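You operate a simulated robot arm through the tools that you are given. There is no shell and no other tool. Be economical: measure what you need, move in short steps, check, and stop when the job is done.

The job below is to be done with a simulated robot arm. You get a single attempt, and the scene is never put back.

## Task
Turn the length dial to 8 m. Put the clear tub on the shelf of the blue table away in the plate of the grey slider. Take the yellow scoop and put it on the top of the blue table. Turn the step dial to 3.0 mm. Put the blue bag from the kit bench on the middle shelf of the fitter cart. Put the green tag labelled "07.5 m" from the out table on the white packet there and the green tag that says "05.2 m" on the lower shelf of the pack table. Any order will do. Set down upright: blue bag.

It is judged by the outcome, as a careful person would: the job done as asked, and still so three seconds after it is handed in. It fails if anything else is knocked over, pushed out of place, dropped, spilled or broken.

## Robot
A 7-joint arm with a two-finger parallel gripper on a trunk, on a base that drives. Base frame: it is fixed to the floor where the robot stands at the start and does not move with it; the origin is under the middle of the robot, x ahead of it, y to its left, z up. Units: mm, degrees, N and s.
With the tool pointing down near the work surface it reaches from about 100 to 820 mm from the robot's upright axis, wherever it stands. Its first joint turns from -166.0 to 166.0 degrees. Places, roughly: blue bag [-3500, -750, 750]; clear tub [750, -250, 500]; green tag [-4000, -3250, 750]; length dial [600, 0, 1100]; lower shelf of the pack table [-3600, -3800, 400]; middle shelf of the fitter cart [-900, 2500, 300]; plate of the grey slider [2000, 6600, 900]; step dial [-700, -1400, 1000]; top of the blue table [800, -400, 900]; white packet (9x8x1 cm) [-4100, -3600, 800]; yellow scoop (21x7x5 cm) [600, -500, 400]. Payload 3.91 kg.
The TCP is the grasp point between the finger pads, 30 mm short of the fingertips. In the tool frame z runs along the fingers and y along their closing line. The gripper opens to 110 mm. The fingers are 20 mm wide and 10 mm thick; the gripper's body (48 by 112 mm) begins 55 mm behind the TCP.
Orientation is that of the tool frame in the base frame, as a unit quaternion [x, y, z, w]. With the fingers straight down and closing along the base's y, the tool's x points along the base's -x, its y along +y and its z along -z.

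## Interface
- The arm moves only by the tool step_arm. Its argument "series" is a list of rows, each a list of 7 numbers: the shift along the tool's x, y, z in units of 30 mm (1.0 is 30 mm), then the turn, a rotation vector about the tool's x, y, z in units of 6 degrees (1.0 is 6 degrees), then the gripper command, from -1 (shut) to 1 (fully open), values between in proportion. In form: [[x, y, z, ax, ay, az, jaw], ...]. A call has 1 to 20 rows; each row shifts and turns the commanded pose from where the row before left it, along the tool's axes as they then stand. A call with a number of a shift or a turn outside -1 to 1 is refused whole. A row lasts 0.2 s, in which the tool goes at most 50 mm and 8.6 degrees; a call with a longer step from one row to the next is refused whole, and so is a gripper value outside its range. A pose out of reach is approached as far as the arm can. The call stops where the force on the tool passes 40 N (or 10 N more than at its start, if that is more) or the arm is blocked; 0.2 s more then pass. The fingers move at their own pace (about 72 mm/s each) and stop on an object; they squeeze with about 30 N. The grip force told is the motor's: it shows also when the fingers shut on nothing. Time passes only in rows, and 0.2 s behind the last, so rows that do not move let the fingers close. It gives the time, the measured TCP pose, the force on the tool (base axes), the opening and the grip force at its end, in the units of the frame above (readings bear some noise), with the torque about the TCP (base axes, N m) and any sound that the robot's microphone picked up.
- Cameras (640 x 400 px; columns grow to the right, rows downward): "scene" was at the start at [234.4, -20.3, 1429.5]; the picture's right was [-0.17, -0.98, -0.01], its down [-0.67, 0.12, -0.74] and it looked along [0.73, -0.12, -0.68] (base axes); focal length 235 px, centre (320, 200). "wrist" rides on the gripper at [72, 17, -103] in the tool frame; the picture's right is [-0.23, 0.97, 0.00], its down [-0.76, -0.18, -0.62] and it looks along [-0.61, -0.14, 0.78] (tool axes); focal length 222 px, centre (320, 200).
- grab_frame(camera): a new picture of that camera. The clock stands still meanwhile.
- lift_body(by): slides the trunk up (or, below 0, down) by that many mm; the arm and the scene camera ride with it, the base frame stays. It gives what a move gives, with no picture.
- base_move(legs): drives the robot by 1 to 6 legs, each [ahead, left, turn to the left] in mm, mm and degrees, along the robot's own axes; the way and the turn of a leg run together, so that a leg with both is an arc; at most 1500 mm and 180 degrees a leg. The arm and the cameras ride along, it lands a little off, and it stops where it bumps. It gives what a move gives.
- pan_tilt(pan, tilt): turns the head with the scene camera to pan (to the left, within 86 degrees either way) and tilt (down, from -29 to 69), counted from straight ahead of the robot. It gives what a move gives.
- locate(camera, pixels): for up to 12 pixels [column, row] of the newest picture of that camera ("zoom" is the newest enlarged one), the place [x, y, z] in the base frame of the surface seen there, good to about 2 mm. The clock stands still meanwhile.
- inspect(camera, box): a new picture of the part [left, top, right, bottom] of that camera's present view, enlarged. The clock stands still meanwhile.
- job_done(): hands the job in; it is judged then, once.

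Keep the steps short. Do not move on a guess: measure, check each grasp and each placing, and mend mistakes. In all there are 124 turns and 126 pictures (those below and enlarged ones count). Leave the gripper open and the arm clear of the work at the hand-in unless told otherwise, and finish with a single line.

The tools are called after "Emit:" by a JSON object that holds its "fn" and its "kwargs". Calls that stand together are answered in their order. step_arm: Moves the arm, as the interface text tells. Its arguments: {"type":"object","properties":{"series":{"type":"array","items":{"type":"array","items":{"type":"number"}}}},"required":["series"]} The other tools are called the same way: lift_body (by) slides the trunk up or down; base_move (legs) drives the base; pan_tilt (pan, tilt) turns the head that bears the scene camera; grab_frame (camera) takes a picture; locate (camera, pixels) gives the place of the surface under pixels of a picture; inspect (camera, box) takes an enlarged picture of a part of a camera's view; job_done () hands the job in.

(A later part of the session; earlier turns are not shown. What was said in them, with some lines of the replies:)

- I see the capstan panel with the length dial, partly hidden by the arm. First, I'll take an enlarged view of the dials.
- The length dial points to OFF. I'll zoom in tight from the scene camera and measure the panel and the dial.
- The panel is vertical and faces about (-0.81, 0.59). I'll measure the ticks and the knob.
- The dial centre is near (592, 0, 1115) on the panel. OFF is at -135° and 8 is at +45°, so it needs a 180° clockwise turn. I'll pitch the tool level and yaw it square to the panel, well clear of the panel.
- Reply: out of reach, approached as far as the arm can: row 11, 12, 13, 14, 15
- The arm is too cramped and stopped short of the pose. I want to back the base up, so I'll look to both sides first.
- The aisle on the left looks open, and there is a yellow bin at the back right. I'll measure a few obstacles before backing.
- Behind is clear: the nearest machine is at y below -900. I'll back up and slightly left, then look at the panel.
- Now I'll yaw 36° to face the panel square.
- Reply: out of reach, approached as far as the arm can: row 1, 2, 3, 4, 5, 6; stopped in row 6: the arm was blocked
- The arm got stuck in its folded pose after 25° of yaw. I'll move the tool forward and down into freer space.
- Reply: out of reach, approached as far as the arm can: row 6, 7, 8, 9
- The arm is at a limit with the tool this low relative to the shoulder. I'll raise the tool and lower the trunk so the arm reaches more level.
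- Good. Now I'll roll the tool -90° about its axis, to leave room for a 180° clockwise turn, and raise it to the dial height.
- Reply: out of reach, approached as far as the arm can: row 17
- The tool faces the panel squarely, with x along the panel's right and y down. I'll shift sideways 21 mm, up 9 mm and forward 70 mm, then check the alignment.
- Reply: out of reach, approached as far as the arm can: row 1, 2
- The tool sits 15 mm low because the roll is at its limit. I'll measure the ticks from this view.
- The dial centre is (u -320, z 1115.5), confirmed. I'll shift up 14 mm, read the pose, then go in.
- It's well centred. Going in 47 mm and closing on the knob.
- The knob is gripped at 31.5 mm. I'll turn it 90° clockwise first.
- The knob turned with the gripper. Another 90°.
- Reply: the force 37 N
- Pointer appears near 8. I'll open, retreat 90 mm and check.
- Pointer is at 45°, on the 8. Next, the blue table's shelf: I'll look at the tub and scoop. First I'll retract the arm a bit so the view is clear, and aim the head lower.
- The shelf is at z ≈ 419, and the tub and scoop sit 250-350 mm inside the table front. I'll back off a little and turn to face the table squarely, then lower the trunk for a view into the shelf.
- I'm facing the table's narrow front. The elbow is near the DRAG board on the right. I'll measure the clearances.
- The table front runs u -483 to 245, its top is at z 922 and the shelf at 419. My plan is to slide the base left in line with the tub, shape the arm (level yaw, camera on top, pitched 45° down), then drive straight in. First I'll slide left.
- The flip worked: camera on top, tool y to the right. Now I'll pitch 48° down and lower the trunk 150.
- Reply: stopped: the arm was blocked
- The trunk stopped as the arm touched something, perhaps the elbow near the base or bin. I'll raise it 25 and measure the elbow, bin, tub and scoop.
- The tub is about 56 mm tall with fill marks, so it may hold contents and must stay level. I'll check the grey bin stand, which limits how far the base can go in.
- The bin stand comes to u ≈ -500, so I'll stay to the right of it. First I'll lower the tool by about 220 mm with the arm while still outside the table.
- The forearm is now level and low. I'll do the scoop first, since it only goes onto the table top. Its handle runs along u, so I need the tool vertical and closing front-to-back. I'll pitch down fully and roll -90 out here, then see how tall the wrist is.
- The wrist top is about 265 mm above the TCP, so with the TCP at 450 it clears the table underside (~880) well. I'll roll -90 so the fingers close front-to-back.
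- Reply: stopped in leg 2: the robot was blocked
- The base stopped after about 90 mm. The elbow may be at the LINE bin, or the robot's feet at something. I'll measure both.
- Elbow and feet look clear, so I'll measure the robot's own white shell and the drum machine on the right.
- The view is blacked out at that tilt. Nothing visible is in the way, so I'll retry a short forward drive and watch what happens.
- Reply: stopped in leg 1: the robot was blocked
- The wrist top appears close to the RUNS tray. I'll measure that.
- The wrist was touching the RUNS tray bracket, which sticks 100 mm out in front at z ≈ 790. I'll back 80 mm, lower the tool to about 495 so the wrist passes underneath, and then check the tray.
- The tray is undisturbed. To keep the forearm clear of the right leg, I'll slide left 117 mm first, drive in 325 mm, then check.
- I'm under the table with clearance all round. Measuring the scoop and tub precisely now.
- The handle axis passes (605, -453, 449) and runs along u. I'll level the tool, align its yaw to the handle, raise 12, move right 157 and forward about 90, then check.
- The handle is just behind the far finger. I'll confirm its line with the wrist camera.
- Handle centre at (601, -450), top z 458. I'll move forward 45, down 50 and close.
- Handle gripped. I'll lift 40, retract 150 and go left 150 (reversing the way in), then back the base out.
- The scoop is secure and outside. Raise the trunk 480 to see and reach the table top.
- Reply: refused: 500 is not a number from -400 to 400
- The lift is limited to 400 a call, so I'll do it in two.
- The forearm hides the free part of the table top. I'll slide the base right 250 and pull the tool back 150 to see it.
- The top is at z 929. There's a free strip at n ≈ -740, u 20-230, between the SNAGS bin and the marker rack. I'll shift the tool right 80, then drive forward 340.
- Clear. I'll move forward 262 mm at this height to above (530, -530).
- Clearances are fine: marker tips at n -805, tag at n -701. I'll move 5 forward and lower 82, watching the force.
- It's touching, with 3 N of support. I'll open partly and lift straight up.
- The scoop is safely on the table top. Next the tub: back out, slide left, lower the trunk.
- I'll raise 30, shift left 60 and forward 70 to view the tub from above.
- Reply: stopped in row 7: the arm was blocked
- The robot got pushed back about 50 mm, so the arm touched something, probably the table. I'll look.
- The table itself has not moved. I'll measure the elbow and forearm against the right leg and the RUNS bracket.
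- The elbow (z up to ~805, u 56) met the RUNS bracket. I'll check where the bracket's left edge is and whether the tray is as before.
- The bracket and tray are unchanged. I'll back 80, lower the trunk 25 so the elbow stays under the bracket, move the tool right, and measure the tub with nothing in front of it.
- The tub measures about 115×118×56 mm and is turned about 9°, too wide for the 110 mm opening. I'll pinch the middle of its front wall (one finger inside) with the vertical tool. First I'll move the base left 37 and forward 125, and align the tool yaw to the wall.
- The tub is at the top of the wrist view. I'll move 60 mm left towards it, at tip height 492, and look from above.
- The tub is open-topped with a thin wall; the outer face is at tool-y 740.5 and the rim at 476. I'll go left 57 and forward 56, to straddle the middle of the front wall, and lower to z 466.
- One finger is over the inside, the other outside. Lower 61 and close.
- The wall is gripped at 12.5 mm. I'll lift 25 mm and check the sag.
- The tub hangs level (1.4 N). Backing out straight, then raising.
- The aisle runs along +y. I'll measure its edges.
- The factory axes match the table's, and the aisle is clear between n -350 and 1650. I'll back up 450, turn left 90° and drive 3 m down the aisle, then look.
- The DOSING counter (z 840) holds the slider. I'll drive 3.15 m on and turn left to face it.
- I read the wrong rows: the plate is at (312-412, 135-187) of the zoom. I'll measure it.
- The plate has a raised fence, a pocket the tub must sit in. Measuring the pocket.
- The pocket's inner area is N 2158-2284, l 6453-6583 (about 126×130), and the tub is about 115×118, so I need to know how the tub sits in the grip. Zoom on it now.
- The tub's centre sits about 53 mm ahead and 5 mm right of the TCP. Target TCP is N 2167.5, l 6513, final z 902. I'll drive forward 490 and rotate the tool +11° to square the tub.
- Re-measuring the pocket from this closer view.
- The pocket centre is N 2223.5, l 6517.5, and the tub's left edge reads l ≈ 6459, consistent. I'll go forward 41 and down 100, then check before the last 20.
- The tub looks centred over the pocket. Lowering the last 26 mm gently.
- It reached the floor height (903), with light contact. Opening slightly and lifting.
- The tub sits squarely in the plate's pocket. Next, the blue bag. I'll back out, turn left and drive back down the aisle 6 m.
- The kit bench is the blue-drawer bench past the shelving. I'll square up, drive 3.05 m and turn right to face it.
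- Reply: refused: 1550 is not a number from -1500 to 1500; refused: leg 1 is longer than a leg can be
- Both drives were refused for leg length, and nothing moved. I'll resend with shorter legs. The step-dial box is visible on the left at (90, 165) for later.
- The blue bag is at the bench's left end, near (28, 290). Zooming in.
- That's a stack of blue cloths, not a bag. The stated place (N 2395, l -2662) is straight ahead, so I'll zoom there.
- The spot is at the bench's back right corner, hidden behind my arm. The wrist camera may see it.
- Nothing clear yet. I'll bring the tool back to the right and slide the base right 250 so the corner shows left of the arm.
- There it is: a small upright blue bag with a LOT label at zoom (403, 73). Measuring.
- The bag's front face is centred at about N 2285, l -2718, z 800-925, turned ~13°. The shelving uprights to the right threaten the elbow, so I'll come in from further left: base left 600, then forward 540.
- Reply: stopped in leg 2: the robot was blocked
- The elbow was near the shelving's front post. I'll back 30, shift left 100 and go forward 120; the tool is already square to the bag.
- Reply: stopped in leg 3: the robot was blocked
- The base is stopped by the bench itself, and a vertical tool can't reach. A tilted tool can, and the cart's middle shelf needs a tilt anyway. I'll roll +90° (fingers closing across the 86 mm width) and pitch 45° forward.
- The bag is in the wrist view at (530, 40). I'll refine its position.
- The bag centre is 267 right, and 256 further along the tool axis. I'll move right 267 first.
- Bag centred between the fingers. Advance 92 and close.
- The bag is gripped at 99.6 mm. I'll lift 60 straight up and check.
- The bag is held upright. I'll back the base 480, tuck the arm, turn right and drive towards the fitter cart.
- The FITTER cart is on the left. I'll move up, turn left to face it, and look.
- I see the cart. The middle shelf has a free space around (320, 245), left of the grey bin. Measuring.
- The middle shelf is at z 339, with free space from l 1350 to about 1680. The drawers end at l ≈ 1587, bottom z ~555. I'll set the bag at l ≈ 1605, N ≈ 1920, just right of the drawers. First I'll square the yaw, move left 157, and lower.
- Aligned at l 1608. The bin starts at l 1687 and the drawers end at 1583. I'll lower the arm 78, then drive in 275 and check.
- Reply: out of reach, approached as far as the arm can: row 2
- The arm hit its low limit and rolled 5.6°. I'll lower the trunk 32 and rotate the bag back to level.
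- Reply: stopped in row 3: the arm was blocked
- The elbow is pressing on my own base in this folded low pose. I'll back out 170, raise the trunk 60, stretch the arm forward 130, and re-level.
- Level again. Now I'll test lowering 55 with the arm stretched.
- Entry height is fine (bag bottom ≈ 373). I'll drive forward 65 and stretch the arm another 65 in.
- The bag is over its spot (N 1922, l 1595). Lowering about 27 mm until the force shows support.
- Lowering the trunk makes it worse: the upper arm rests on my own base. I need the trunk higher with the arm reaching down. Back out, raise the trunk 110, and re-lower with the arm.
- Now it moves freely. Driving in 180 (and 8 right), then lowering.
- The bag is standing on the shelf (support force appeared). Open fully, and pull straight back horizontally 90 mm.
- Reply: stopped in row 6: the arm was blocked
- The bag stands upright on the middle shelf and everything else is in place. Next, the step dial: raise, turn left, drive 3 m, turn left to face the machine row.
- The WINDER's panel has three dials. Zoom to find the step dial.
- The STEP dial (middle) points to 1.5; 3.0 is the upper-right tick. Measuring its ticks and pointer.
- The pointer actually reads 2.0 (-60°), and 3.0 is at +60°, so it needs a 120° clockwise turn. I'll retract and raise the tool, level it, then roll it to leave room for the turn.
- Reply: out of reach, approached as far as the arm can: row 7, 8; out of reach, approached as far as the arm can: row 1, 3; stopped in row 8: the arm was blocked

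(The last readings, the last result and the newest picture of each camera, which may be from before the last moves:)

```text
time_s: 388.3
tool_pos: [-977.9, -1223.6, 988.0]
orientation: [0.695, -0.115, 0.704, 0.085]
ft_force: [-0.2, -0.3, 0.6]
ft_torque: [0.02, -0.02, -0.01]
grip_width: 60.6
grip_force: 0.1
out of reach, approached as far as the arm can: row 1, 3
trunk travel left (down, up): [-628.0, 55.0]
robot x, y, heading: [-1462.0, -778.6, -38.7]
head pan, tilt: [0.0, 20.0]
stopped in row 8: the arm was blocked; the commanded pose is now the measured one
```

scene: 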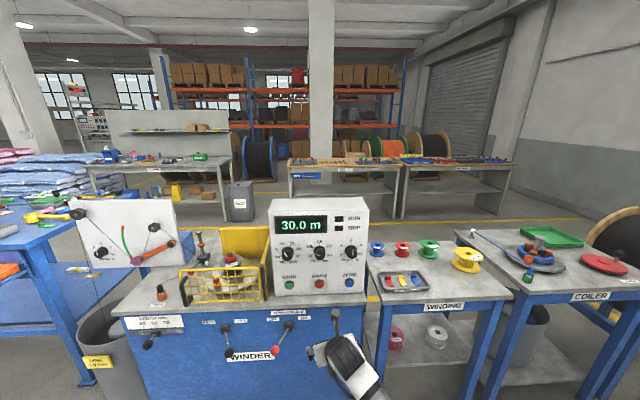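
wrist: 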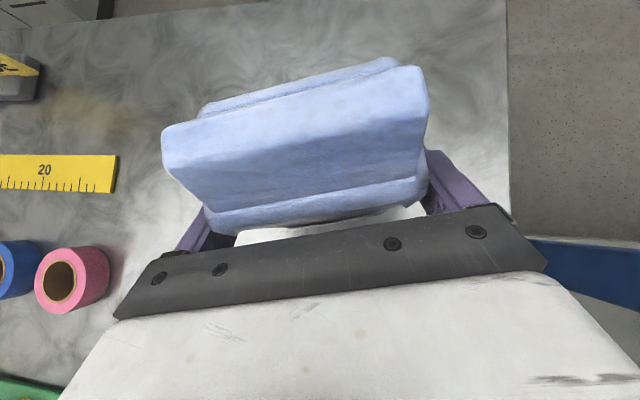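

The tool is level now. The trunk should be lower for this height (as with the first dial): lower 300 and bring the tool back up, then yaw square, then roll.

Emit:
{"fn": "lift_body", "kwargs": {"by": -300}}

Emit:
{"fn": "step_arm", "kwargs": {"series": [[1, 0, 0.3, 0, 0, 0, 0.1], [1, 0, 0.3, 0, 0, 0, 0.1], [1, 0, 0.3, 0, 0, 0, 0.1], [1, 0, 0.3, 0, 0, 0, 0.1], [1, 0, 0, 0, 0, 0, 0.1], [1, 0, 0, 0, 0, 0, 0.1], [1, 0, 0, 0, 0, 0, 0.1], [1, 0, 0, 0, 0, 0, 0.1], [1, 0, 0, -1, 0, 0, 0.1], [0.9, 0, 0, -1, 0, 0, 0.1], [0, 0, 0, -1, 0, 0, 0.1], [0, 0, 0, -0.7, 0, 0, 0.1]]}}

Emit:
{"fn": "base_move", "kwargs": {"legs": [[0, 0, 2.8]]}}

Emit:
{"fn": "step_arm", "kwargs": {"series": [[0, 0, 0, 0, 0, -1, 0.1], [0, 0, 0, 0, 0, -1, 0.1], [0, 0, 0, 0, 0, -1, 0.1], [0, 0, 0, 0, 0, -1, 0.1], [0, 0, 0, 0, 0, -1, 0.1], [0, 0, 0, 0, 0, -1, 0.1], [0, 0, 0, 0, 0, -1, 0.1], [0, 0, 0, 0, 0, -1, 0.1], [0, 0, 0, 0, 0, -1, 0.1], [0, 0, 0, 0, 0, -1, 0.1], [0, 0, 0, 0, 0, -1, 0.1], [0, 0, 0, 0, 0, -1, 0.1], [0, 0, 0, 0, 0, -1, 0.1], [0, 0, 0, 0, 0, -1, 0.1], [0, 0, 0, 0, 0, -1, 0.1], [0, 0, 0, 0, 0, -1, 0.1], [0, 0, 0, 0, 0, -1, 0.1], [0, 0, 0, 0, 0, -1, 0.1], [0, 0, 0, 0, 0, -1, 0.1], [0, 0, 0, 0, 0, -1, 0.1]]}}

```text
time_s: 391.5
tool_pos: [-972.8, -1210.7, 729.3]
orientation: [0.703, -0.098, 0.7, 0.085]
ft_force: [-1.0, -0.7, -0.5]
ft_torque: [-0.02, -0.02, 0.05]
grip_width: 60.5
grip_force: 0.1
trunk travel left (down, up): [-359.0, 323.0]
robot x, y, heading: [-1463.4, -778.0, -38.9]
head pan, tilt: [0.0, 20.0]
stopped: the arm was blocked; the commanded pose is now the measured one
```

```text
time_s: 394.1
tool_pos: [-940.6, -1231.2, 1018.0]
orientation: [0.673, -0.234, 0.668, 0.215]
ft_force: [-0.3, -1.4, -0.9]
ft_torque: [0.0, 0.0, -0.03]
grip_width: 60.7
grip_force: 0.0
trunk travel left (down, up): [-359.0, 323.0]
robot x, y, heading: [-1464.4, -776.5, -38.7]
head pan, tilt: [0.0, 20.0]
```

```text
time_s: 394.9
tool_pos: [-917.8, -1204.9, 1017.9]
orientation: [0.678, -0.219, 0.673, 0.198]
ft_force: [-0.6, 1.0, -0.9]
ft_torque: [0.01, 0.0, 0.0]
grip_width: 60.6
grip_force: 0.2
trunk travel left (down, up): [-359.0, 323.0]
robot x, y, heading: [-1466.7, -776.3, -36.2]
head pan, tilt: [0.0, 20.0]
```

```text
time_s: 399.1
tool_pos: [-919.6, -1205.5, 1018.0]
orientation: [0.527, 0.479, 0.164, 0.682]
ft_force: [0.4, -0.4, -0.1]
ft_torque: [-0.03, 0.01, -0.02]
grip_width: 60.7
grip_force: 0.1
trunk travel left (down, up): [-359.0, 323.0]
robot x, y, heading: [-1464.8, -776.8, -36.3]
head pan, tilt: [0.0, 20.0]
```

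Roll is at +60°. I'll roll 18° more, fix the yaw 1.7°, drive forward 180, then fine-align.

Emit:
{"fn": "step_arm", "kwargs": {"series": [[0, 0, 0, 0.14, -0.25, 0, 0.1], [0, 0, 0, 0, 0, -1, 0.1], [0, 0, 0, 0, 0, -1, 0.1], [0, 0, 0, 0, 0, -1, 0.1]]}}

Emit:
{"fn": "base_move", "kwargs": {"legs": [[180, 0, 0]]}}

```text
time_s: 400.1
tool_pos: [-919.3, -1204.8, 1018.9]
orientation: [0.453, 0.55, 0.045, 0.7]
ft_force: [-0.6, -0.2, -0.4]
ft_torque: [0.0, 0.02, 0.01]
grip_width: 60.7
grip_force: 0.0
trunk travel left (down, up): [-359.0, 323.0]
robot x, y, heading: [-1462.5, -780.1, -36.1]
head pan, tilt: [0.0, 20.0]
```

```text
time_s: 401.6
tool_pos: [-778.8, -1309.1, 1017.8]
orientation: [0.454, 0.549, 0.045, 0.7]
ft_force: [-0.3, -0.7, -0.4]
ft_torque: [-0.01, 0.02, 0.01]
grip_width: 60.3
grip_force: 0.1
trunk travel left (down, up): [-359.0, 323.0]
robot x, y, heading: [-1324.7, -881.2, -36.4]
head pan, tilt: [0.0, 20.0]
```

Alignment: I need 8 along x, -40.6 along y, and 122 forward. I'll do the lateral plus 60 forward, then check with the wrist camera.

Emit:
{"fn": "step_arm", "kwargs": {"series": [[0.27, -0.7, 0, 0, 0, 0, 0.1], [0, -0.65, 0.5, 0, 0, 0, 0.1], [0, 0, 1, 0, 0, 0, 0.1], [0, 0, 0.5, 0, 0, 0, 0.1], [0, 0, 0, 0, 0, 0, 0.1]]}}

Emit:
{"fn": "inspect", "kwargs": {"camera": "wrist", "box": [190, 60, 450, 222]}}

Emit:
{"fn": "locate", "kwargs": {"camera": "zoom", "pixels": [[320, 200], [340, 210], [300, 220]]}}

```text
time_s: 402.8
tool_pos: [-742.9, -1365.3, 983.3]
orientation: [0.455, 0.548, 0.045, 0.7]
ft_force: [-0.4, -1.3, 0.1]
ft_torque: [-0.03, 0.0, 0.0]
grip_width: 60.6
grip_force: 0.0
trunk travel left (down, up): [-359.0, 323.0]
robot x, y, heading: [-1323.1, -879.1, -36.2]
head pan, tilt: [0.0, 20.0]
```

```text
2.46 times, centred on (320, 141) of wrist
```

zoom: 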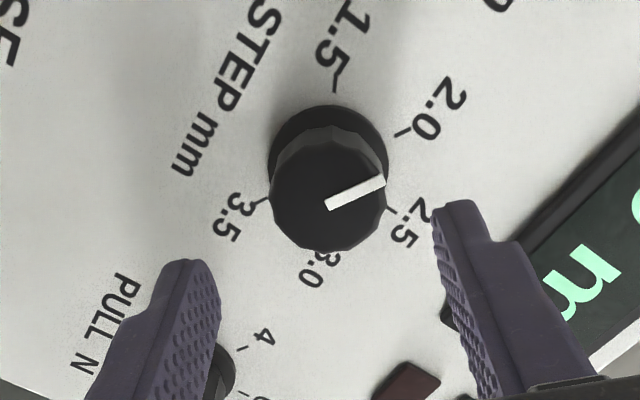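

```text
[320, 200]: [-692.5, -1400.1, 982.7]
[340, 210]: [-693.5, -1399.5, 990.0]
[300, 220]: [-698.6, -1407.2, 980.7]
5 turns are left
```

Only 5 turns are left, so I'll combine steps. Close on the knob, turn 120° clockwise, release and check. Then I'll stow the tool pointing down, drive to the out table, and take pictures plus a grid of measurements.

Emit:
{"fn": "step_arm", "kwargs": {"series": [[0, 0, 1, 0, 0, 0, 0.1], [0, 0, 0.98, 0, 0, 0, 0.1], [0, 0, 0, 0, 0, 0, -1], [0, 0, 0, 0, 0, 0, -1], [0, 0, 0, 0, 0, 0, -1]]}}

Emit:
{"fn": "step_arm", "kwargs": {"series": [[0, 0, 0, 0, 0, 1, -1], [0, 0, 0, 0, 0, 1, -1], [0, 0, 0, 0, 0, 1, -1], [0, 0, 0, 0, 0, 1, -1], [0, 0, 0, 0, 0, 1, -1], [0, 0, 0, 0, 0, 1, -1], [0, 0, 0, 0, 0, 1, -1], [0, 0, 0, 0, 0, 1, -1], [0, 0, 0, 0, 0, 1, -1], [0, 0, 0, 0, 0, 1, -1], [0, 0, 0, 0, 0, 1, -1], [0, 0, 0, 0, 0, 1, -1], [0, 0, 0, 0, 0, 1, -1], [0, 0, 0, 0, 0, 1, -1], [0, 0, 0, 0, 0, 1, -1], [0, 0, 0, 0, 0, 1, -1], [0, 0, 0, 0, 0, 1, -1], [0, 0, 0, 0, 0, 1, -1], [0, 0, 0, 0, 0, 1, -1], [0, 0, 0, 0, 0, 1, -1]]}}

Emit:
{"fn": "step_arm", "kwargs": {"series": [[0, 0, 0, 0, 0, 0, 0.2], [0, 0, 0, 0, 0, 0, 0.2], [0, 0, -0.8, 0, 0, 0, 0.2], [0, 0, -1, 0, 0, 0, 0.2], [0, 0, -1, 0, 0, 0, 0.2], [0, 0, -1, 0, 0, 0, 0.2]]}}

Emit:
{"fn": "inspect", "kwargs": {"camera": "wrist", "box": [230, 60, 390, 160]}}

Emit:
{"fn": "base_move", "kwargs": {"legs": [[-200, 0, 0]]}}

Emit:
{"fn": "step_arm", "kwargs": {"series": [[0, 0, 0, 0, 0, 1, 0.2], [0, 0, 0, 0, 0, 1, 0.2], [0, 0, 0, 0, 0, 1, 0.2], [0, 0, 0, 0, -1, 0, 0.2], [0, 0, 0, 0, -1, 0, 0.2], [0, 0, 0, 0, -1, 0, 0.2], [0, 0, 0, 0, -1, 0, 0.2], [0, 0, 0, 0, -1, 0, 0.2], [0, 0, 0, 0, -1, 0, 0.2], [0, 0, 0, 0, -1, 0, 0.2], [0, 0, 0, 0, -1, 0, 0.2], [0, 0, 0, 0, -1, 0, 0.2], [0, 0, 0, 0, -1, 0, 0.2], [0, 0, 0, 0, -1, 0, 0.2], [0, 0, 0, 0, -1, 0, 0.2], [0, 0, 0, 0, -1, 0, 0.2], [0, 0, 0, 0, -1, 0, 0.2], [0, 0, 0, 0, -1, 0, 0.2]]}}

Emit:
{"fn": "base_move", "kwargs": {"legs": [[0, 0, -90], [1400, -240, 0], [1400, -240, 0]]}}

Emit:
{"fn": "step_arm", "kwargs": {"series": [[0, 0.9, 0, 0, 0, 0, 0.2], [0, 0.9, 0, 0, 0, 0, 0.2], [0, 0.9, 0, 0, 0, 0, 0.2], [0, 0.9, 0, 0, 0, 0, 0.2], [0, 0.9, 0, 0, 0, 0, 0.2], [0, 0.9, 0, 0, 0, 0, 0.2], [0, 0.9, 0, 0, 0, 0, 0.2]]}}

Emit:
{"fn": "pan_tilt", "kwargs": {"pan": 0, "tilt": 32}}

Emit:
{"fn": "grab_frame", "kwargs": {"camera": "scene"}}

Emit:
{"fn": "locate", "kwargs": {"camera": "scene", "pixels": [[160, 180], [200, 180], [240, 180], [280, 180], [320, 180], [360, 180], [160, 205], [200, 205], [240, 205], [280, 205], [320, 205], [360, 205]]}}

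Emit:
{"fn": "locate", "kwargs": {"camera": "scene", "pixels": [[160, 230], [200, 230], [240, 230], [280, 230], [320, 230], [360, 230], [160, 255], [200, 255], [240, 255], [280, 255], [320, 255], [360, 255]]}}

Emit:
{"fn": "inspect", "kwargs": {"camera": "scene", "box": [120, 160, 280, 260]}}

Emit:
{"fn": "inspect", "kwargs": {"camera": "scene", "box": [260, 160, 420, 260]}}

```text
time_s: 404.0
tool_pos: [-698.0, -1395.0, 985.4]
orientation: [0.453, 0.549, 0.046, 0.701]
ft_force: [19.3, 2.6, 16.5]
ft_torque: [-0.18, -0.27, 1.29]
grip_width: 37.7
grip_force: 45.7
trunk travel left (down, up): [-359.0, 323.0]
robot x, y, heading: [-1322.9, -878.3, -36.4]
head pan, tilt: [0.0, 20.0]
```

```text
time_s: 408.2
tool_pos: [-698.7, -1396.2, 985.7]
orientation: [0.701, -0.12, 0.63, 0.311]
ft_force: [-10.7, 15.6, 13.7]
ft_torque: [0.08, 0.05, 0.44]
grip_width: 37.3
grip_force: 45.1
trunk travel left (down, up): [-359.0, 323.0]
robot x, y, heading: [-1322.4, -881.4, -36.4]
head pan, tilt: [0.0, 20.0]
```

```text
time_s: 409.6
tool_pos: [-789.9, -1332.1, 985.0]
orientation: [0.702, -0.12, 0.629, 0.311]
ft_force: [1.6, -0.1, -0.9]
ft_torque: [0.01, 0.0, -0.02]
grip_width: 65.7
grip_force: 0.0
trunk travel left (down, up): [-359.0, 323.0]
robot x, y, heading: [-1321.9, -882.4, -36.0]
head pan, tilt: [0.0, 20.0]
```

```text
4.00 times, centred on (310, 110) of wrist
```

zoom: 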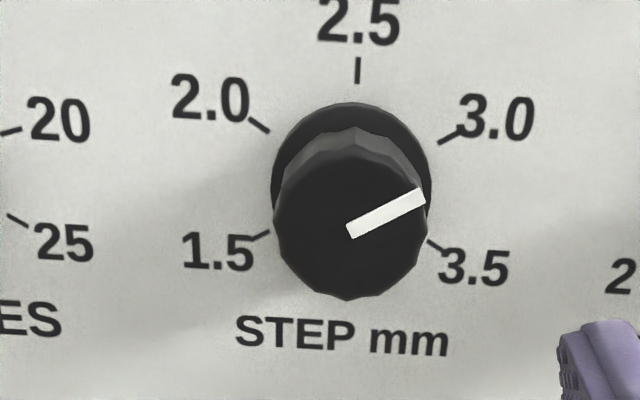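

```text
time_s: 411.2
tool_pos: [-951.3, -1215.6, 985.2]
orientation: [0.702, -0.121, 0.628, 0.312]
ft_force: [0.0, -0.8, -0.7]
ft_torque: [-0.02, -0.01, -0.01]
grip_width: 65.9
grip_force: 0.1
trunk travel left (down, up): [-359.0, 323.0]
robot x, y, heading: [-1484.9, -763.1, -36.6]
head pan, tilt: [0.0, 20.0]
```

```text
time_s: 415.0
tool_pos: [-950.7, -1215.2, 985.4]
orientation: [0.951, -0.31, -0.005, -0.014]
ft_force: [0.1, -0.7, 0.1]
ft_torque: [-0.01, 0.0, -0.01]
grip_width: 65.8
grip_force: 0.1
trunk travel left (down, up): [-359.0, 323.0]
robot x, y, heading: [-1483.1, -759.2, -36.4]
head pan, tilt: [0.0, 20.0]
```

```text
time_s: 432.6
tool_pos: [-4019.5, -3198.5, 985.2]
orientation: [-0.447, 0.895, -0.007, 0.012]
ft_force: [-0.1, -0.1, -0.3]
ft_torque: [0.01, 0.03, 0.03]
grip_width: 66.0
grip_force: 0.0
trunk travel left (down, up): [-359.0, 323.0]
robot x, y, heading: [-3560.9, -2673.2, -127.6]
head pan, tilt: [0.0, 20.0]
```

```text
time_s: 434.2
tool_pos: [-4169.0, -3082.6, 979.4]
orientation: [-0.447, 0.894, -0.007, 0.011]
ft_force: [0.2, -0.6, -0.2]
ft_torque: [-0.03, 0.01, 0.0]
grip_width: 65.9
grip_force: 0.0
trunk travel left (down, up): [-359.0, 323.0]
robot x, y, heading: [-3555.6, -2675.2, -127.2]
head pan, tilt: [0.0, 20.0]
```

```text
time_s: 434.9
tool_pos: [-4168.4, -3083.8, 980.3]
orientation: [-0.446, 0.895, -0.006, 0.012]
ft_force: [-0.5, 1.3, 0.5]
ft_torque: [-0.03, 0.02, -0.01]
grip_width: 65.8
grip_force: 0.0
trunk travel left (down, up): [-359.0, 323.0]
robot x, y, heading: [-3559.4, -2670.9, -127.3]
head pan, tilt: [0.0, 32.0]
```

```text
14 pictures are left
```

scene: 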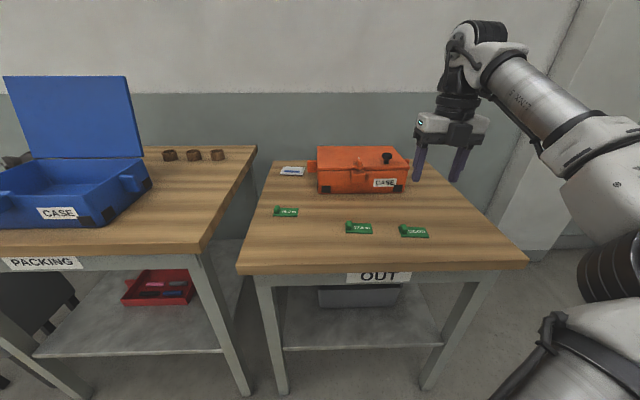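

```text
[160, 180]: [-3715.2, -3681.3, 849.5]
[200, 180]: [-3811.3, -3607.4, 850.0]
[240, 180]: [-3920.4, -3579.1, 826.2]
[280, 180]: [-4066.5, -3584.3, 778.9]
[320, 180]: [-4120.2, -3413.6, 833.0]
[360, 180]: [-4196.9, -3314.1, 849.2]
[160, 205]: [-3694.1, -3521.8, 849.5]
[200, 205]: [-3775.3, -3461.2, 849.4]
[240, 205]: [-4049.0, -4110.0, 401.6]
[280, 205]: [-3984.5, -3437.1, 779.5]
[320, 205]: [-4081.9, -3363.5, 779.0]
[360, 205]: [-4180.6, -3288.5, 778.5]
```

```text
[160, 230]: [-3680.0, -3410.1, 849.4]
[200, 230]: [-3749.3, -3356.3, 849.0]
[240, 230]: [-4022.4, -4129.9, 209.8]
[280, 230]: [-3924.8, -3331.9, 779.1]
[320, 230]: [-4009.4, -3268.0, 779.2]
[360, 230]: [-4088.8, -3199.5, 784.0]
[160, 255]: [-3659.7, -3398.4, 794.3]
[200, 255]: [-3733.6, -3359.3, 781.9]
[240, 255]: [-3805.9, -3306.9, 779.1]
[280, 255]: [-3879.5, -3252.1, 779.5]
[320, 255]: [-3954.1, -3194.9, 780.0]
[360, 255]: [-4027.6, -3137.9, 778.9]
```

```text
4.00 times, centred on (200, 210) of scene
```

zoom: 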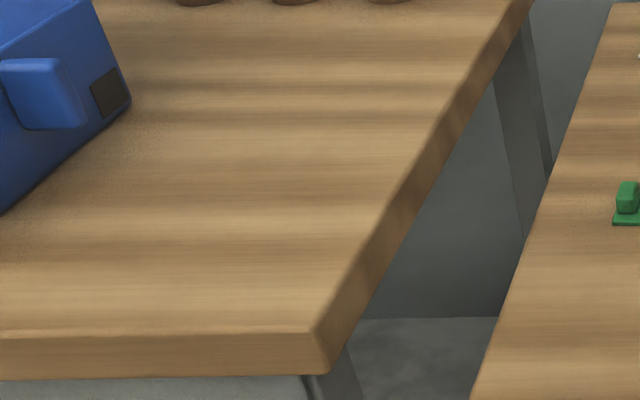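

```text
4.00 times, centred on (340, 210) of scene
4 turns are left
```

zoom: 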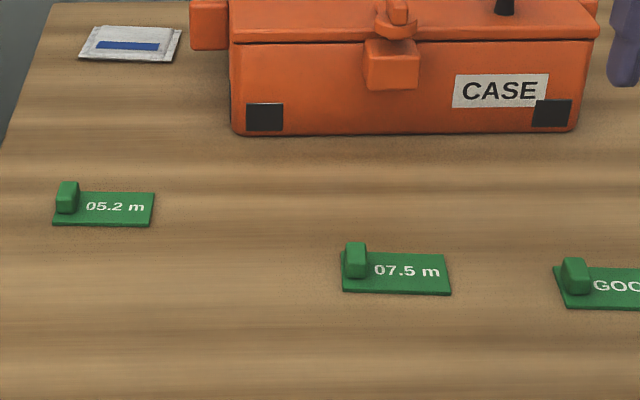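

The step pointer is on 3.0 (60°). I can read "05.2 m" at zoom (110, 207), "07.5 m" at (405, 271) and the white packet at (130, 44). I'll grasp the 07.5 m tag's block with a 30° tilt, lift, move left, drive in 200, set it on the packet, back out, then photograph and measure for the second tag.

Emit:
{"fn": "step_arm", "kwargs": {"series": [[0, 0, 0, -0.2, 1, 0, 0.1], [0, 0, 0, 0, 1, 0, 0.1], [0, 0, 0, 0, 1, 0, 0.1], [0, 0, 0, 0, 1, 0, 0.1], [0, 0, 0, 0, 1, 0, 0.1], [0, 0, 0, 0, 0.15, 0, 0.1], [-0.064, -0.9, 0.605, 0, 0, 0, 0.1], [-0.064, -0.9, 0.605, 0, 0, 0, 0.1], [-0.064, -0.9, 0.605, 0, 0, 0, 0.1], [-0.064, -0.9, 0.605, 0, 0, 0, 0.1], [-0.064, -0.9, 0.605, 0, 0, 0, 0.1], [-0.064, -0.9, 0.605, 0, 0, 0, 0.1], [0, 0, 0, 0, 0, 0, 0.1]]}}

Emit:
{"fn": "step_arm", "kwargs": {"series": [[-0.356, 0, 0.616, 0, 0, 0, 0.1], [-0.356, 0, 0.616, 0, 0, 0, 0.1], [-0.356, 0, 0.616, 0, 0, 0, 0.1], [0, 0, 0, 0, 0, 0, -1], [0, 0, 0, 0, 0, 0, -1], [0, 0, 0, 0, 0, 0, -1], [0, 0, 0, 0, 0, 0, -1]]}}

Emit:
{"fn": "step_arm", "kwargs": {"series": [[0.44, 0, -0.77, 0, 0, 0, -1], [0.44, 0, -0.77, 0, 0, 0, -1], [0.44, 0, -0.77, 0, 0, 0, -1], [0, -0.99, 0, 0, 0, 0, -1], [0, -0.99, 0, 0, 0, 0, -1], [0, -0.99, 0, 0, 0, 0, -1], [0, -0.99, 0, 0, 0, 0, -1], [0, -0.99, 0, 0, 0, 0, -1], [0, -0.99, 0, 0, 0, 0, -1], [0, -0.99, 0, 0, 0, 0, -1], [0, 0, 0, 0, 0, 0, -1]]}}

Emit:
{"fn": "inspect", "kwargs": {"camera": "wrist", "box": [0, 0, 640, 400]}}

Emit:
{"fn": "base_move", "kwargs": {"legs": [[203, 0, 0]]}}

Emit:
{"fn": "step_arm", "kwargs": {"series": [[0.87, 0, 0.5, 0, 0, 0, -1], [0.87, 0, 0.5, 0, 0, 0, -1], [0.87, 0, 0.5, 0, 0, 0, -1], [0.87, 0, 0.5, 0, 0, 0, -1], [0.58, 0, 0.33, 0, 0, 0, -1], [-0.4, 0, 0.7, 0, 0, 0, -1], [-0.4, 0, 0.7, 0, 0, 0, -1], [-0.25, 0, 0.45, 0, 0, 0, -1], [-0.08, 0, 0.13, 0, 0, 0, -1], [0, 0, 0, 0, 0, 0, -1]]}}

Emit:
{"fn": "step_arm", "kwargs": {"series": [[0, 0, 0, 0, 0, 0, -0.4], [0, 0, 0, 0, 0, 0, -0.4], [0.4, 0, -0.7, 0, 0, 0, -0.4], [0.45, 0, -0.8, 0, 0, 0, -0.4], [0.45, 0, -0.8, 0, 0, 0, 0.1]]}}

Emit:
{"fn": "base_move", "kwargs": {"legs": [[-203, 0, 0]]}}

Emit:
{"fn": "step_arm", "kwargs": {"series": [[-0.8, 0.9, -0.5, 0, 0, 0, 0.1], [-0.8, 0.9, -0.5, 0, 0, 0, 0.1], [-0.8, 0.9, -0.5, 0, 0, 0, 0.1], [-0.8, 0.9, -0.5, 0, 0, 0, 0.1], [-0.8, 0.9, -0.5, 0, 0, 0, 0.1], [0, 0.9, 0, 0, 0, 0, 0.1], [0, 0.9, 0, 0, 0, 0, 0.1], [0, 0.9, 0, 0, 0, 0, 0.1], [0, 0.9, 0, 0, 0, 0, 0.1], [0, 0.9, 0, 0, 0, 0, 0.1]]}}

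Emit:
{"fn": "grab_frame", "kwargs": {"camera": "scene"}}

Emit:
{"fn": "locate", "kwargs": {"camera": "scene", "pixels": [[320, 255], [320, 205], [276, 209], [277, 206], [278, 210], [274, 208], [286, 212], [290, 210], [280, 255], [295, 168], [140, 325], [180, 340]]}}

Emit:
{"fn": "locate", "kwargs": {"camera": "scene", "pixels": [[200, 345], [100, 340], [120, 315], [200, 320], [160, 345], [150, 352], [200, 270], [225, 330], [85, 345], [190, 295], [100, 262], [60, 330]]}}

Emit:
{"fn": "inspect", "kwargs": {"camera": "scene", "box": [230, 150, 390, 250]}}

```text
time_s: 437.7
tool_pos: [-4069.4, -3214.4, 883.0]
orientation: [-0.431, 0.864, -0.116, -0.231]
ft_force: [0.1, -0.4, -0.8]
ft_torque: [-0.02, 0.0, -0.02]
grip_width: 60.6
grip_force: 0.1
trunk travel left (down, up): [-359.0, 323.0]
robot x, y, heading: [-3558.1, -2669.4, -127.4]
head pan, tilt: [0.0, 32.0]
```

```text
time_s: 439.3
tool_pos: [-4067.9, -3216.7, 816.8]
orientation: [-0.43, 0.865, -0.116, -0.232]
ft_force: [0.5, -0.3, 0.6]
ft_torque: [0.0, 0.02, 0.02]
grip_width: 12.3
grip_force: 29.7
trunk travel left (down, up): [-359.0, 323.0]
robot x, y, heading: [-3560.1, -2672.5, -127.4]
head pan, tilt: [0.0, 32.0]
```

```text
time_s: 441.7
tool_pos: [-3903.6, -3345.9, 899.4]
orientation: [-0.431, 0.865, -0.116, -0.232]
ft_force: [1.1, 0.1, -0.5]
ft_torque: [-0.01, -0.02, 0.0]
grip_width: 12.3
grip_force: 29.7
trunk travel left (down, up): [-359.0, 323.0]
robot x, y, heading: [-3556.1, -2670.8, -126.9]
head pan, tilt: [0.0, 32.0]
```

```text
1.00 times, centred on (320, 200) of wrist (not enlarged: the box is as wide or as high as the picture)
```

zoom: 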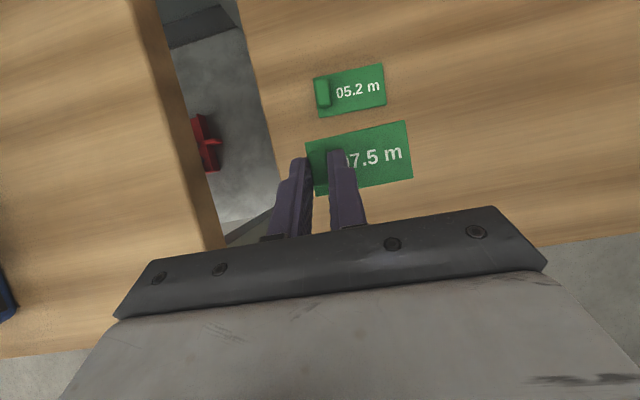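

```text
time_s: 443.3
tool_pos: [-4030.6, -3503.1, 899.8]
orientation: [-0.429, 0.866, -0.116, -0.231]
ft_force: [0.4, -1.2, -0.2]
ft_torque: [0.02, 0.0, -0.01]
grip_width: 12.3
grip_force: 29.8
trunk travel left (down, up): [-359.0, 323.0]
robot x, y, heading: [-3679.5, -2831.4, -127.6]
head pan, tilt: [0.0, 32.0]
```

```text
time_s: 445.5
tool_pos: [-4115.2, -3617.9, 829.4]
orientation: [-0.428, 0.866, -0.116, -0.232]
ft_force: [0.4, -0.2, -0.2]
ft_torque: [0.02, -0.04, 0.02]
grip_width: 12.3
grip_force: 30.0
trunk travel left (down, up): [-359.0, 323.0]
robot x, y, heading: [-3681.3, -2832.3, -127.7]
head pan, tilt: [0.0, 32.0]
```

```text
time_s: 446.7
tool_pos: [-4116.4, -3614.5, 912.7]
orientation: [-0.428, 0.866, -0.115, -0.233]
ft_force: [0.8, -0.2, 0.2]
ft_torque: [0.0, -0.04, -0.02]
grip_width: 60.5
grip_force: 0.1
trunk travel left (down, up): [-359.0, 323.0]
robot x, y, heading: [-3682.0, -2830.5, -127.4]
head pan, tilt: [0.0, 32.0]
```

```text
time_s: 448.3
tool_pos: [-3996.6, -3452.5, 911.8]
orientation: [-0.427, 0.866, -0.115, -0.232]
ft_force: [-0.5, 0.1, -0.5]
ft_torque: [-0.01, 0.02, -0.02]
grip_width: 60.6
grip_force: 0.0
trunk travel left (down, up): [-359.0, 323.0]
robot x, y, heading: [-3556.7, -2675.3, -127.6]
head pan, tilt: [0.0, 32.0]
```

```text
time_s: 450.5
tool_pos: [-4123.2, -3174.1, 914.2]
orientation: [-0.427, 0.867, -0.114, -0.232]
ft_force: [0.5, -0.3, -0.5]
ft_torque: [-0.01, -0.02, -0.02]
grip_width: 60.5
grip_force: 0.0
trunk travel left (down, up): [-359.0, 323.0]
robot x, y, heading: [-3558.2, -2670.4, -128.0]
head pan, tilt: [0.0, 32.0]
```

```text
10 pictures are left
```

scene: 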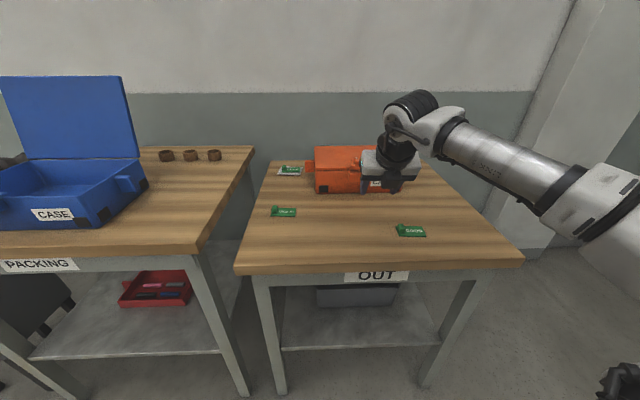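

```text
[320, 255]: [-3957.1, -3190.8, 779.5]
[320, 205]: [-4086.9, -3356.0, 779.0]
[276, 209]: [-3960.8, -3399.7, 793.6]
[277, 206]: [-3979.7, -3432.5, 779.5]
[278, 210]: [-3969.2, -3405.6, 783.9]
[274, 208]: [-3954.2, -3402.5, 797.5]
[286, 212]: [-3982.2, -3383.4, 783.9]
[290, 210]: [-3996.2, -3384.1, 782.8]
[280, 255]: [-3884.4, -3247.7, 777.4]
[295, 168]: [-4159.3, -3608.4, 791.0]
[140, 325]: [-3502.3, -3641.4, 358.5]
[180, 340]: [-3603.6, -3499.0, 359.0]
```

```text
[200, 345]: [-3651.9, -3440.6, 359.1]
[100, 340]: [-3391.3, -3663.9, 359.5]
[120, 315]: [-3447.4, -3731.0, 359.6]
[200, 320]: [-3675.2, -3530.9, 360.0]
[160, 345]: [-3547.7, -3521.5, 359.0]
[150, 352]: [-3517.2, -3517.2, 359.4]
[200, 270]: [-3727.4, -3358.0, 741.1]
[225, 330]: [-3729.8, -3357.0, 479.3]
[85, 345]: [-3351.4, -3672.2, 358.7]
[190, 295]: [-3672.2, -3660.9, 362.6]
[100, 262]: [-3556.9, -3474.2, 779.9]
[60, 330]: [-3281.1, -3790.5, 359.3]
```

```text
4.00 times, centred on (310, 200) of scene
3 turns are left
```

zoom: 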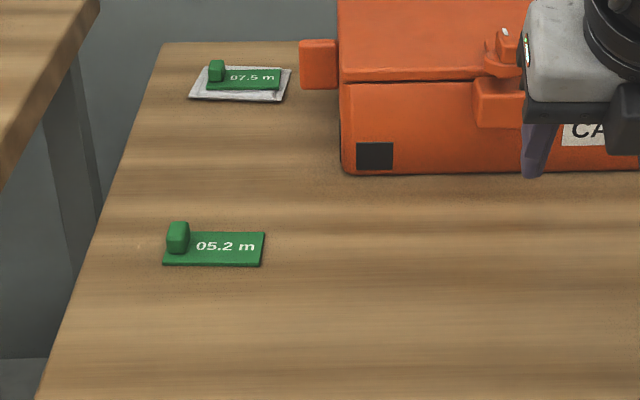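

The 07.5 m tag rests on the white packet. Now the 05.2 m tag, block at (-3958, -3406): grasp it the same way, lift, retract, back 300, slide left 403, lower to shelf height (shelf z 359), drive forward 300 and look.

Emit:
{"fn": "step_arm", "kwargs": {"series": [[0.15, -0.908, 0.217, 0, 0, 0, 0.1], [0.15, -0.908, 0.217, 0, 0, 0, 0.1], [0.15, -0.908, 0.217, 0, 0, 0, 0.1], [0.15, -0.908, 0.217, 0, 0, 0, 0.1], [0.15, -0.908, 0.217, 0, 0, 0, 0.1], [0.15, -0.908, 0.217, 0, 0, 0, 0.1], [0.15, -0.908, 0.217, 0, 0, 0, 0.1], [0.15, -0.908, 0.217, 0, 0, 0, 0.1], [0.15, -0.908, 0.217, 0, 0, 0, 0.1], [0.15, -0.908, 0.217, 0, 0, 0, 0.1], [0, 0, 0, 0, 0, 0, 0.1]]}}

Emit:
{"fn": "step_arm", "kwargs": {"series": [[-0.356, 0, 0.616, 0, 0, 0, 0.1], [-0.356, 0, 0.616, 0, 0, 0, 0.1], [-0.356, 0, 0.616, 0, 0, 0, 0.1], [0, 0, 0, 0, 0, 0, -1], [0, 0, 0, 0, 0, 0, -1], [0, 0, 0, 0, 0, 0, -1], [0, 0, 0, 0, 0, 0, -1]]}}

Emit:
{"fn": "step_arm", "kwargs": {"series": [[0.44, 0, -0.77, 0, 0, 0, -1], [0.44, 0, -0.77, 0, 0, 0, -1], [0.44, 0, -0.77, 0, 0, 0, -1], [-0.83, 0, -0.48, 0, 0, 0, -1], [-0.83, 0, -0.48, 0, 0, 0, -1], [-0.83, 0, -0.48, 0, 0, 0, -1], [-0.83, 0, -0.48, 0, 0, 0, -1], [0, 0, 0, 0, 0, 0, -1]]}}

Emit:
{"fn": "base_move", "kwargs": {"legs": [[-300, 0, 0], [0, 400, 1]]}}

Emit:
{"fn": "lift_body", "kwargs": {"by": -130}}

Emit:
{"fn": "step_arm", "kwargs": {"series": [[-0.495, 0, 0.857, 0, 0, 0, -1], [-0.495, 0, 0.857, 0, 0, 0, -1], [-0.495, 0, 0.857, 0, 0, 0, -1], [-0.495, 0, 0.857, 0, 0, 0, -1], [-0.495, 0, 0.857, 0, 0, 0, -1], [-0.495, 0, 0.857, 0, 0, 0, -1], [-0.495, 0, 0.857, 0, 0, 0, -1], [-0.495, 0, 0.857, 0, 0, 0, -1], [-0.495, 0, 0.857, 0, 0, 0, -1], [-0.495, 0, 0.857, 0, 0, 0, -1], [-0.495, 0, 0.857, 0, 0, 0, -1], [0, 0, 0, 0, 0, 0, -1]]}}

Emit:
{"fn": "inspect", "kwargs": {"camera": "wrist", "box": [0, 0, 640, 400]}}

Emit:
{"fn": "base_move", "kwargs": {"legs": [[305, 0, 0]]}}

Emit:
{"fn": "grab_frame", "kwargs": {"camera": "scene"}}

Emit:
{"fn": "grab_frame", "kwargs": {"camera": "wrist"}}

Emit:
{"fn": "locate", "kwargs": {"camera": "wrist", "pixels": [[200, 60], [320, 60], [440, 60], [200, 130], [320, 130], [440, 130], [260, 20], [320, 20], [380, 20], [150, 150], [480, 150], [100, 60]]}}

```text
time_s: 452.9
tool_pos: [-3951.7, -3397.9, 882.2]
orientation: [-0.426, 0.867, -0.114, -0.232]
ft_force: [-0.5, 0.5, -0.1]
ft_torque: [-0.04, -0.01, -0.01]
grip_width: 60.2
grip_force: 0.1
trunk travel left (down, up): [-359.0, 323.0]
robot x, y, heading: [-3558.3, -2675.4, -127.8]
head pan, tilt: [0.0, 32.0]
```

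```text
time_s: 454.5
tool_pos: [-3952.5, -3396.9, 821.0]
orientation: [-0.426, 0.867, -0.115, -0.232]
ft_force: [-0.4, -0.3, -0.4]
ft_torque: [0.02, -0.01, -0.02]
grip_width: 12.0
grip_force: 30.2
trunk travel left (down, up): [-359.0, 323.0]
robot x, y, heading: [-3556.0, -2674.8, -127.7]
head pan, tilt: [0.0, 32.0]
```

```text
time_s: 456.3
tool_pos: [-3881.0, -3304.2, 897.0]
orientation: [-0.427, 0.866, -0.116, -0.232]
ft_force: [0.4, -0.1, -0.1]
ft_torque: [-0.01, 0.03, 0.01]
grip_width: 12.4
grip_force: 30.0
trunk travel left (down, up): [-359.0, 323.0]
robot x, y, heading: [-3562.4, -2675.8, -127.8]
head pan, tilt: [0.0, 32.0]
```

```text
time_s: 461.6
tool_pos: [-3372.0, -3310.0, 897.8]
orientation: [-0.435, 0.863, -0.117, -0.231]
ft_force: [0.9, 1.0, -0.2]
ft_torque: [-0.02, -0.03, 0.0]
grip_width: 12.2
grip_force: 30.9
trunk travel left (down, up): [-359.0, 323.0]
robot x, y, heading: [-3058.9, -2669.6, -126.6]
head pan, tilt: [0.0, 32.0]
```

```text
time_s: 463.2
tool_pos: [-3371.6, -3308.3, 768.3]
orientation: [-0.435, 0.863, -0.117, -0.231]
ft_force: [-0.5, -0.3, 0.2]
ft_torque: [-0.01, 0.0, -0.01]
grip_width: 12.4
grip_force: 30.2
trunk travel left (down, up): [-229.0, 453.0]
robot x, y, heading: [-3061.5, -2675.6, -127.0]
head pan, tilt: [0.0, 32.0]
```

```text
time_s: 465.8
tool_pos: [-3371.7, -3309.3, 441.0]
orientation: [-0.434, 0.863, -0.117, -0.231]
ft_force: [0.1, 0.2, 0.2]
ft_torque: [0.0, 0.03, 0.0]
grip_width: 12.8
grip_force: 30.1
trunk travel left (down, up): [-229.0, 453.0]
robot x, y, heading: [-3060.8, -2668.8, -126.6]
head pan, tilt: [0.0, 32.0]
```

```text
1.00 times, centred on (320, 200) of wrist (not enlarged: the box is as wide or as high as the picture)
```

zoom: 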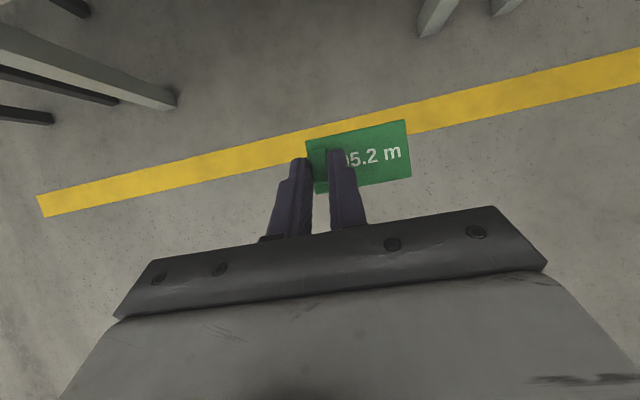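

```text
time_s: 467.8
tool_pos: [-3552.8, -3550.4, 441.1]
orientation: [-0.434, 0.863, -0.118, -0.23]
ft_force: [-0.5, -0.1, 0.6]
ft_torque: [0.01, -0.02, 0.04]
grip_width: 12.6
grip_force: 30.0
trunk travel left (down, up): [-229.0, 453.0]
robot x, y, heading: [-3240.9, -2913.1, -127.0]
head pan, tilt: [0.0, 32.0]
```

```text
7 pictures are left
```

scene: 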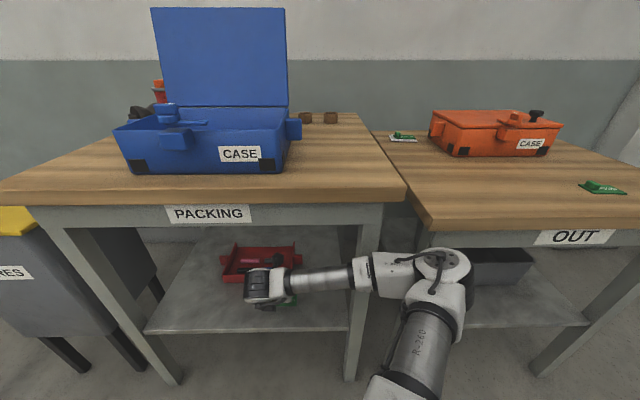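

```text
6 pictures are left
```

wrist: 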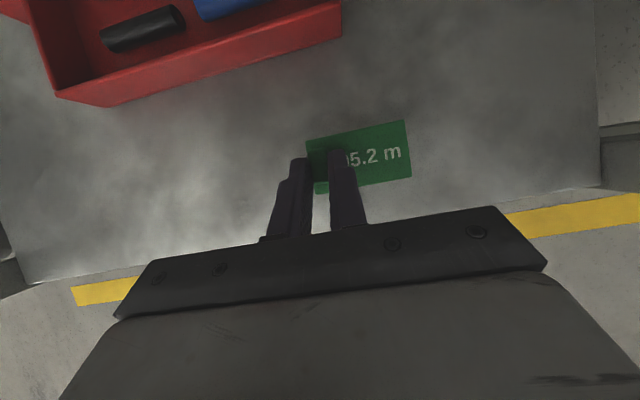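

```text
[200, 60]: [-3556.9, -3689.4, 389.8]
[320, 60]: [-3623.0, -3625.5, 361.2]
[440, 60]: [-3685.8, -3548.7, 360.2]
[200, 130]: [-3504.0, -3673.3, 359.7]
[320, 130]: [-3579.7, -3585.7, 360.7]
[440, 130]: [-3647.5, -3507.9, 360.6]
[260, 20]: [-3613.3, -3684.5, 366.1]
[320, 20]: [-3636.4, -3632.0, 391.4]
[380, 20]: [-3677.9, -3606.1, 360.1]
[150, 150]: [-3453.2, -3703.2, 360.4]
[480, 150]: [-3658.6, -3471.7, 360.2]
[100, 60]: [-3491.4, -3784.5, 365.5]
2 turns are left
```

The 05.2 m tag hangs over free shelf (z 360), in front of the red tray. Lower 39 mm, release, lift, back out and check.

Emit:
{"fn": "step_arm", "kwargs": {"series": [[-0.22, 0, 0.38, 0, 0, 0, -1], [-0.22, 0, 0.38, 0, 0, 0, -1], [-0.2, 0, 0.34, 0, 0, 0, -1], [0, 0, 0, 0, 0, 0, -1]]}}

Emit:
{"fn": "step_arm", "kwargs": {"series": [[0, 0, 0, 0, 0, 0, -0.4], [0, 0, 0, 0, 0, 0, -0.4], [0.3, 0, -0.52, 0, 0, 0, -0.4], [0.44, 0, -0.77, 0, 0, 0, -0.4], [0.44, 0, -0.77, 0, 0, 0, 0.2], [0, 0, 0, 0, 0, 0, 0.2]]}}

Emit:
{"fn": "inspect", "kwargs": {"camera": "wrist", "box": [0, 0, 640, 400]}}

Emit:
{"fn": "base_move", "kwargs": {"legs": [[-450, 0, 0]]}}

Emit:
{"fn": "step_arm", "kwargs": {"series": [[0, 0, 0, 0, 0, 0, 1], [0, 0, 0, 0, 0, 0, 1], [0, 0, 0, 0, 0, 0, 1]]}}

Emit:
{"fn": "grab_frame", "kwargs": {"camera": "scene"}}

```text
time_s: 468.8
tool_pos: [-3553.7, -3550.2, 404.0]
orientation: [-0.434, 0.863, -0.117, -0.231]
ft_force: [-0.3, 1.0, -0.1]
ft_torque: [-0.01, -0.02, -0.02]
grip_width: 12.2
grip_force: 30.0
trunk travel left (down, up): [-229.0, 453.0]
robot x, y, heading: [-3241.9, -2911.7, -126.8]
head pan, tilt: [0.0, 32.0]
```

```text
time_s: 470.2
tool_pos: [-3549.6, -3552.7, 475.8]
orientation: [-0.434, 0.863, -0.117, -0.23]
ft_force: [-0.4, 0.2, 0.1]
ft_torque: [-0.02, -0.01, 0.01]
grip_width: 66.0
grip_force: 0.1
trunk travel left (down, up): [-229.0, 453.0]
robot x, y, heading: [-3245.7, -2912.8, -126.6]
head pan, tilt: [0.0, 32.0]
```

```text
1.00 times, centred on (320, 200) of wrist (not enlarged: the box is as wide or as high as the picture)
```

zoom: 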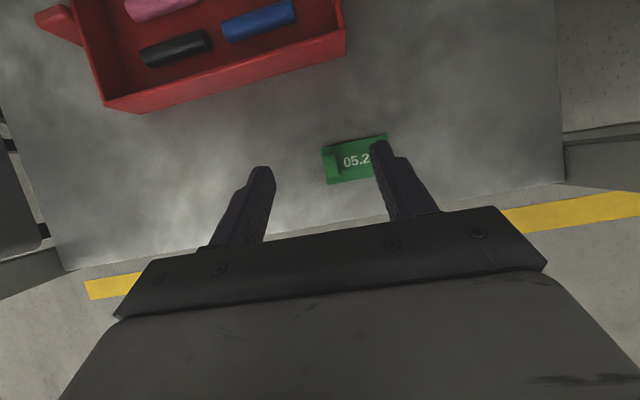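

```text
time_s: 472.9
tool_pos: [-3284.4, -3193.5, 474.8]
orientation: [-0.432, 0.864, -0.116, -0.231]
ft_force: [-0.6, 0.0, 0.2]
ft_torque: [0.0, -0.02, 0.0]
grip_width: 66.3
grip_force: 0.0
trunk travel left (down, up): [-229.0, 453.0]
robot x, y, heading: [-2971.5, -2556.0, -127.0]
head pan, tilt: [0.0, 32.0]
```

```text
time_s: 473.7
tool_pos: [-3285.2, -3193.7, 474.9]
orientation: [-0.433, 0.864, -0.117, -0.232]
ft_force: [-0.4, -0.3, 0.5]
ft_torque: [0.01, -0.02, -0.02]
grip_width: 110.3
grip_force: 0.0
trunk travel left (down, up): [-229.0, 453.0]
robot x, y, heading: [-2968.1, -2556.9, -127.1]
head pan, tilt: [0.0, 32.0]
```

```text
4 pictures are left
1 turns are left
```

scene: 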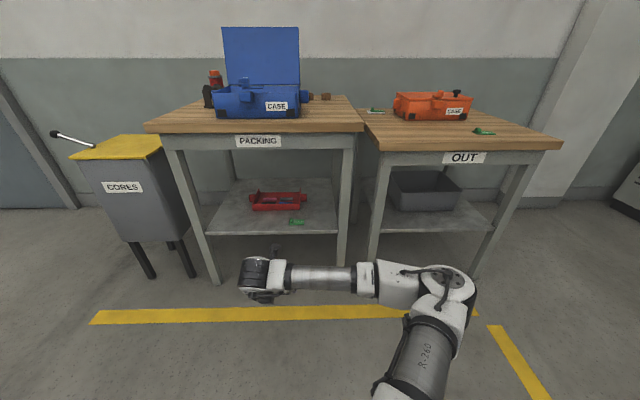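

The 05.2 m tag lies on the pack table's lower shelf and the 07.5 m tag on the white packet. The gripper is open and the arm is clear, so I'm handing in.

Emit:
{"fn": "job_done", "kwargs": {}}

```text
The job is handed in.
```

All seven items are done and the job is handed in: length dial on 8 m, step dial on 3.0 mm, tub in the slider plate, scoop on the blue table, bag upright on the cart's middle shelf, 07.5 m tag on the packet and 05.2 m tag on the pack table's lower shelf; the robot touched the blue table's RUNS bracket twice and was stopped against the kit bench, with no shift seen at the blue table and none measured at the kit bench.
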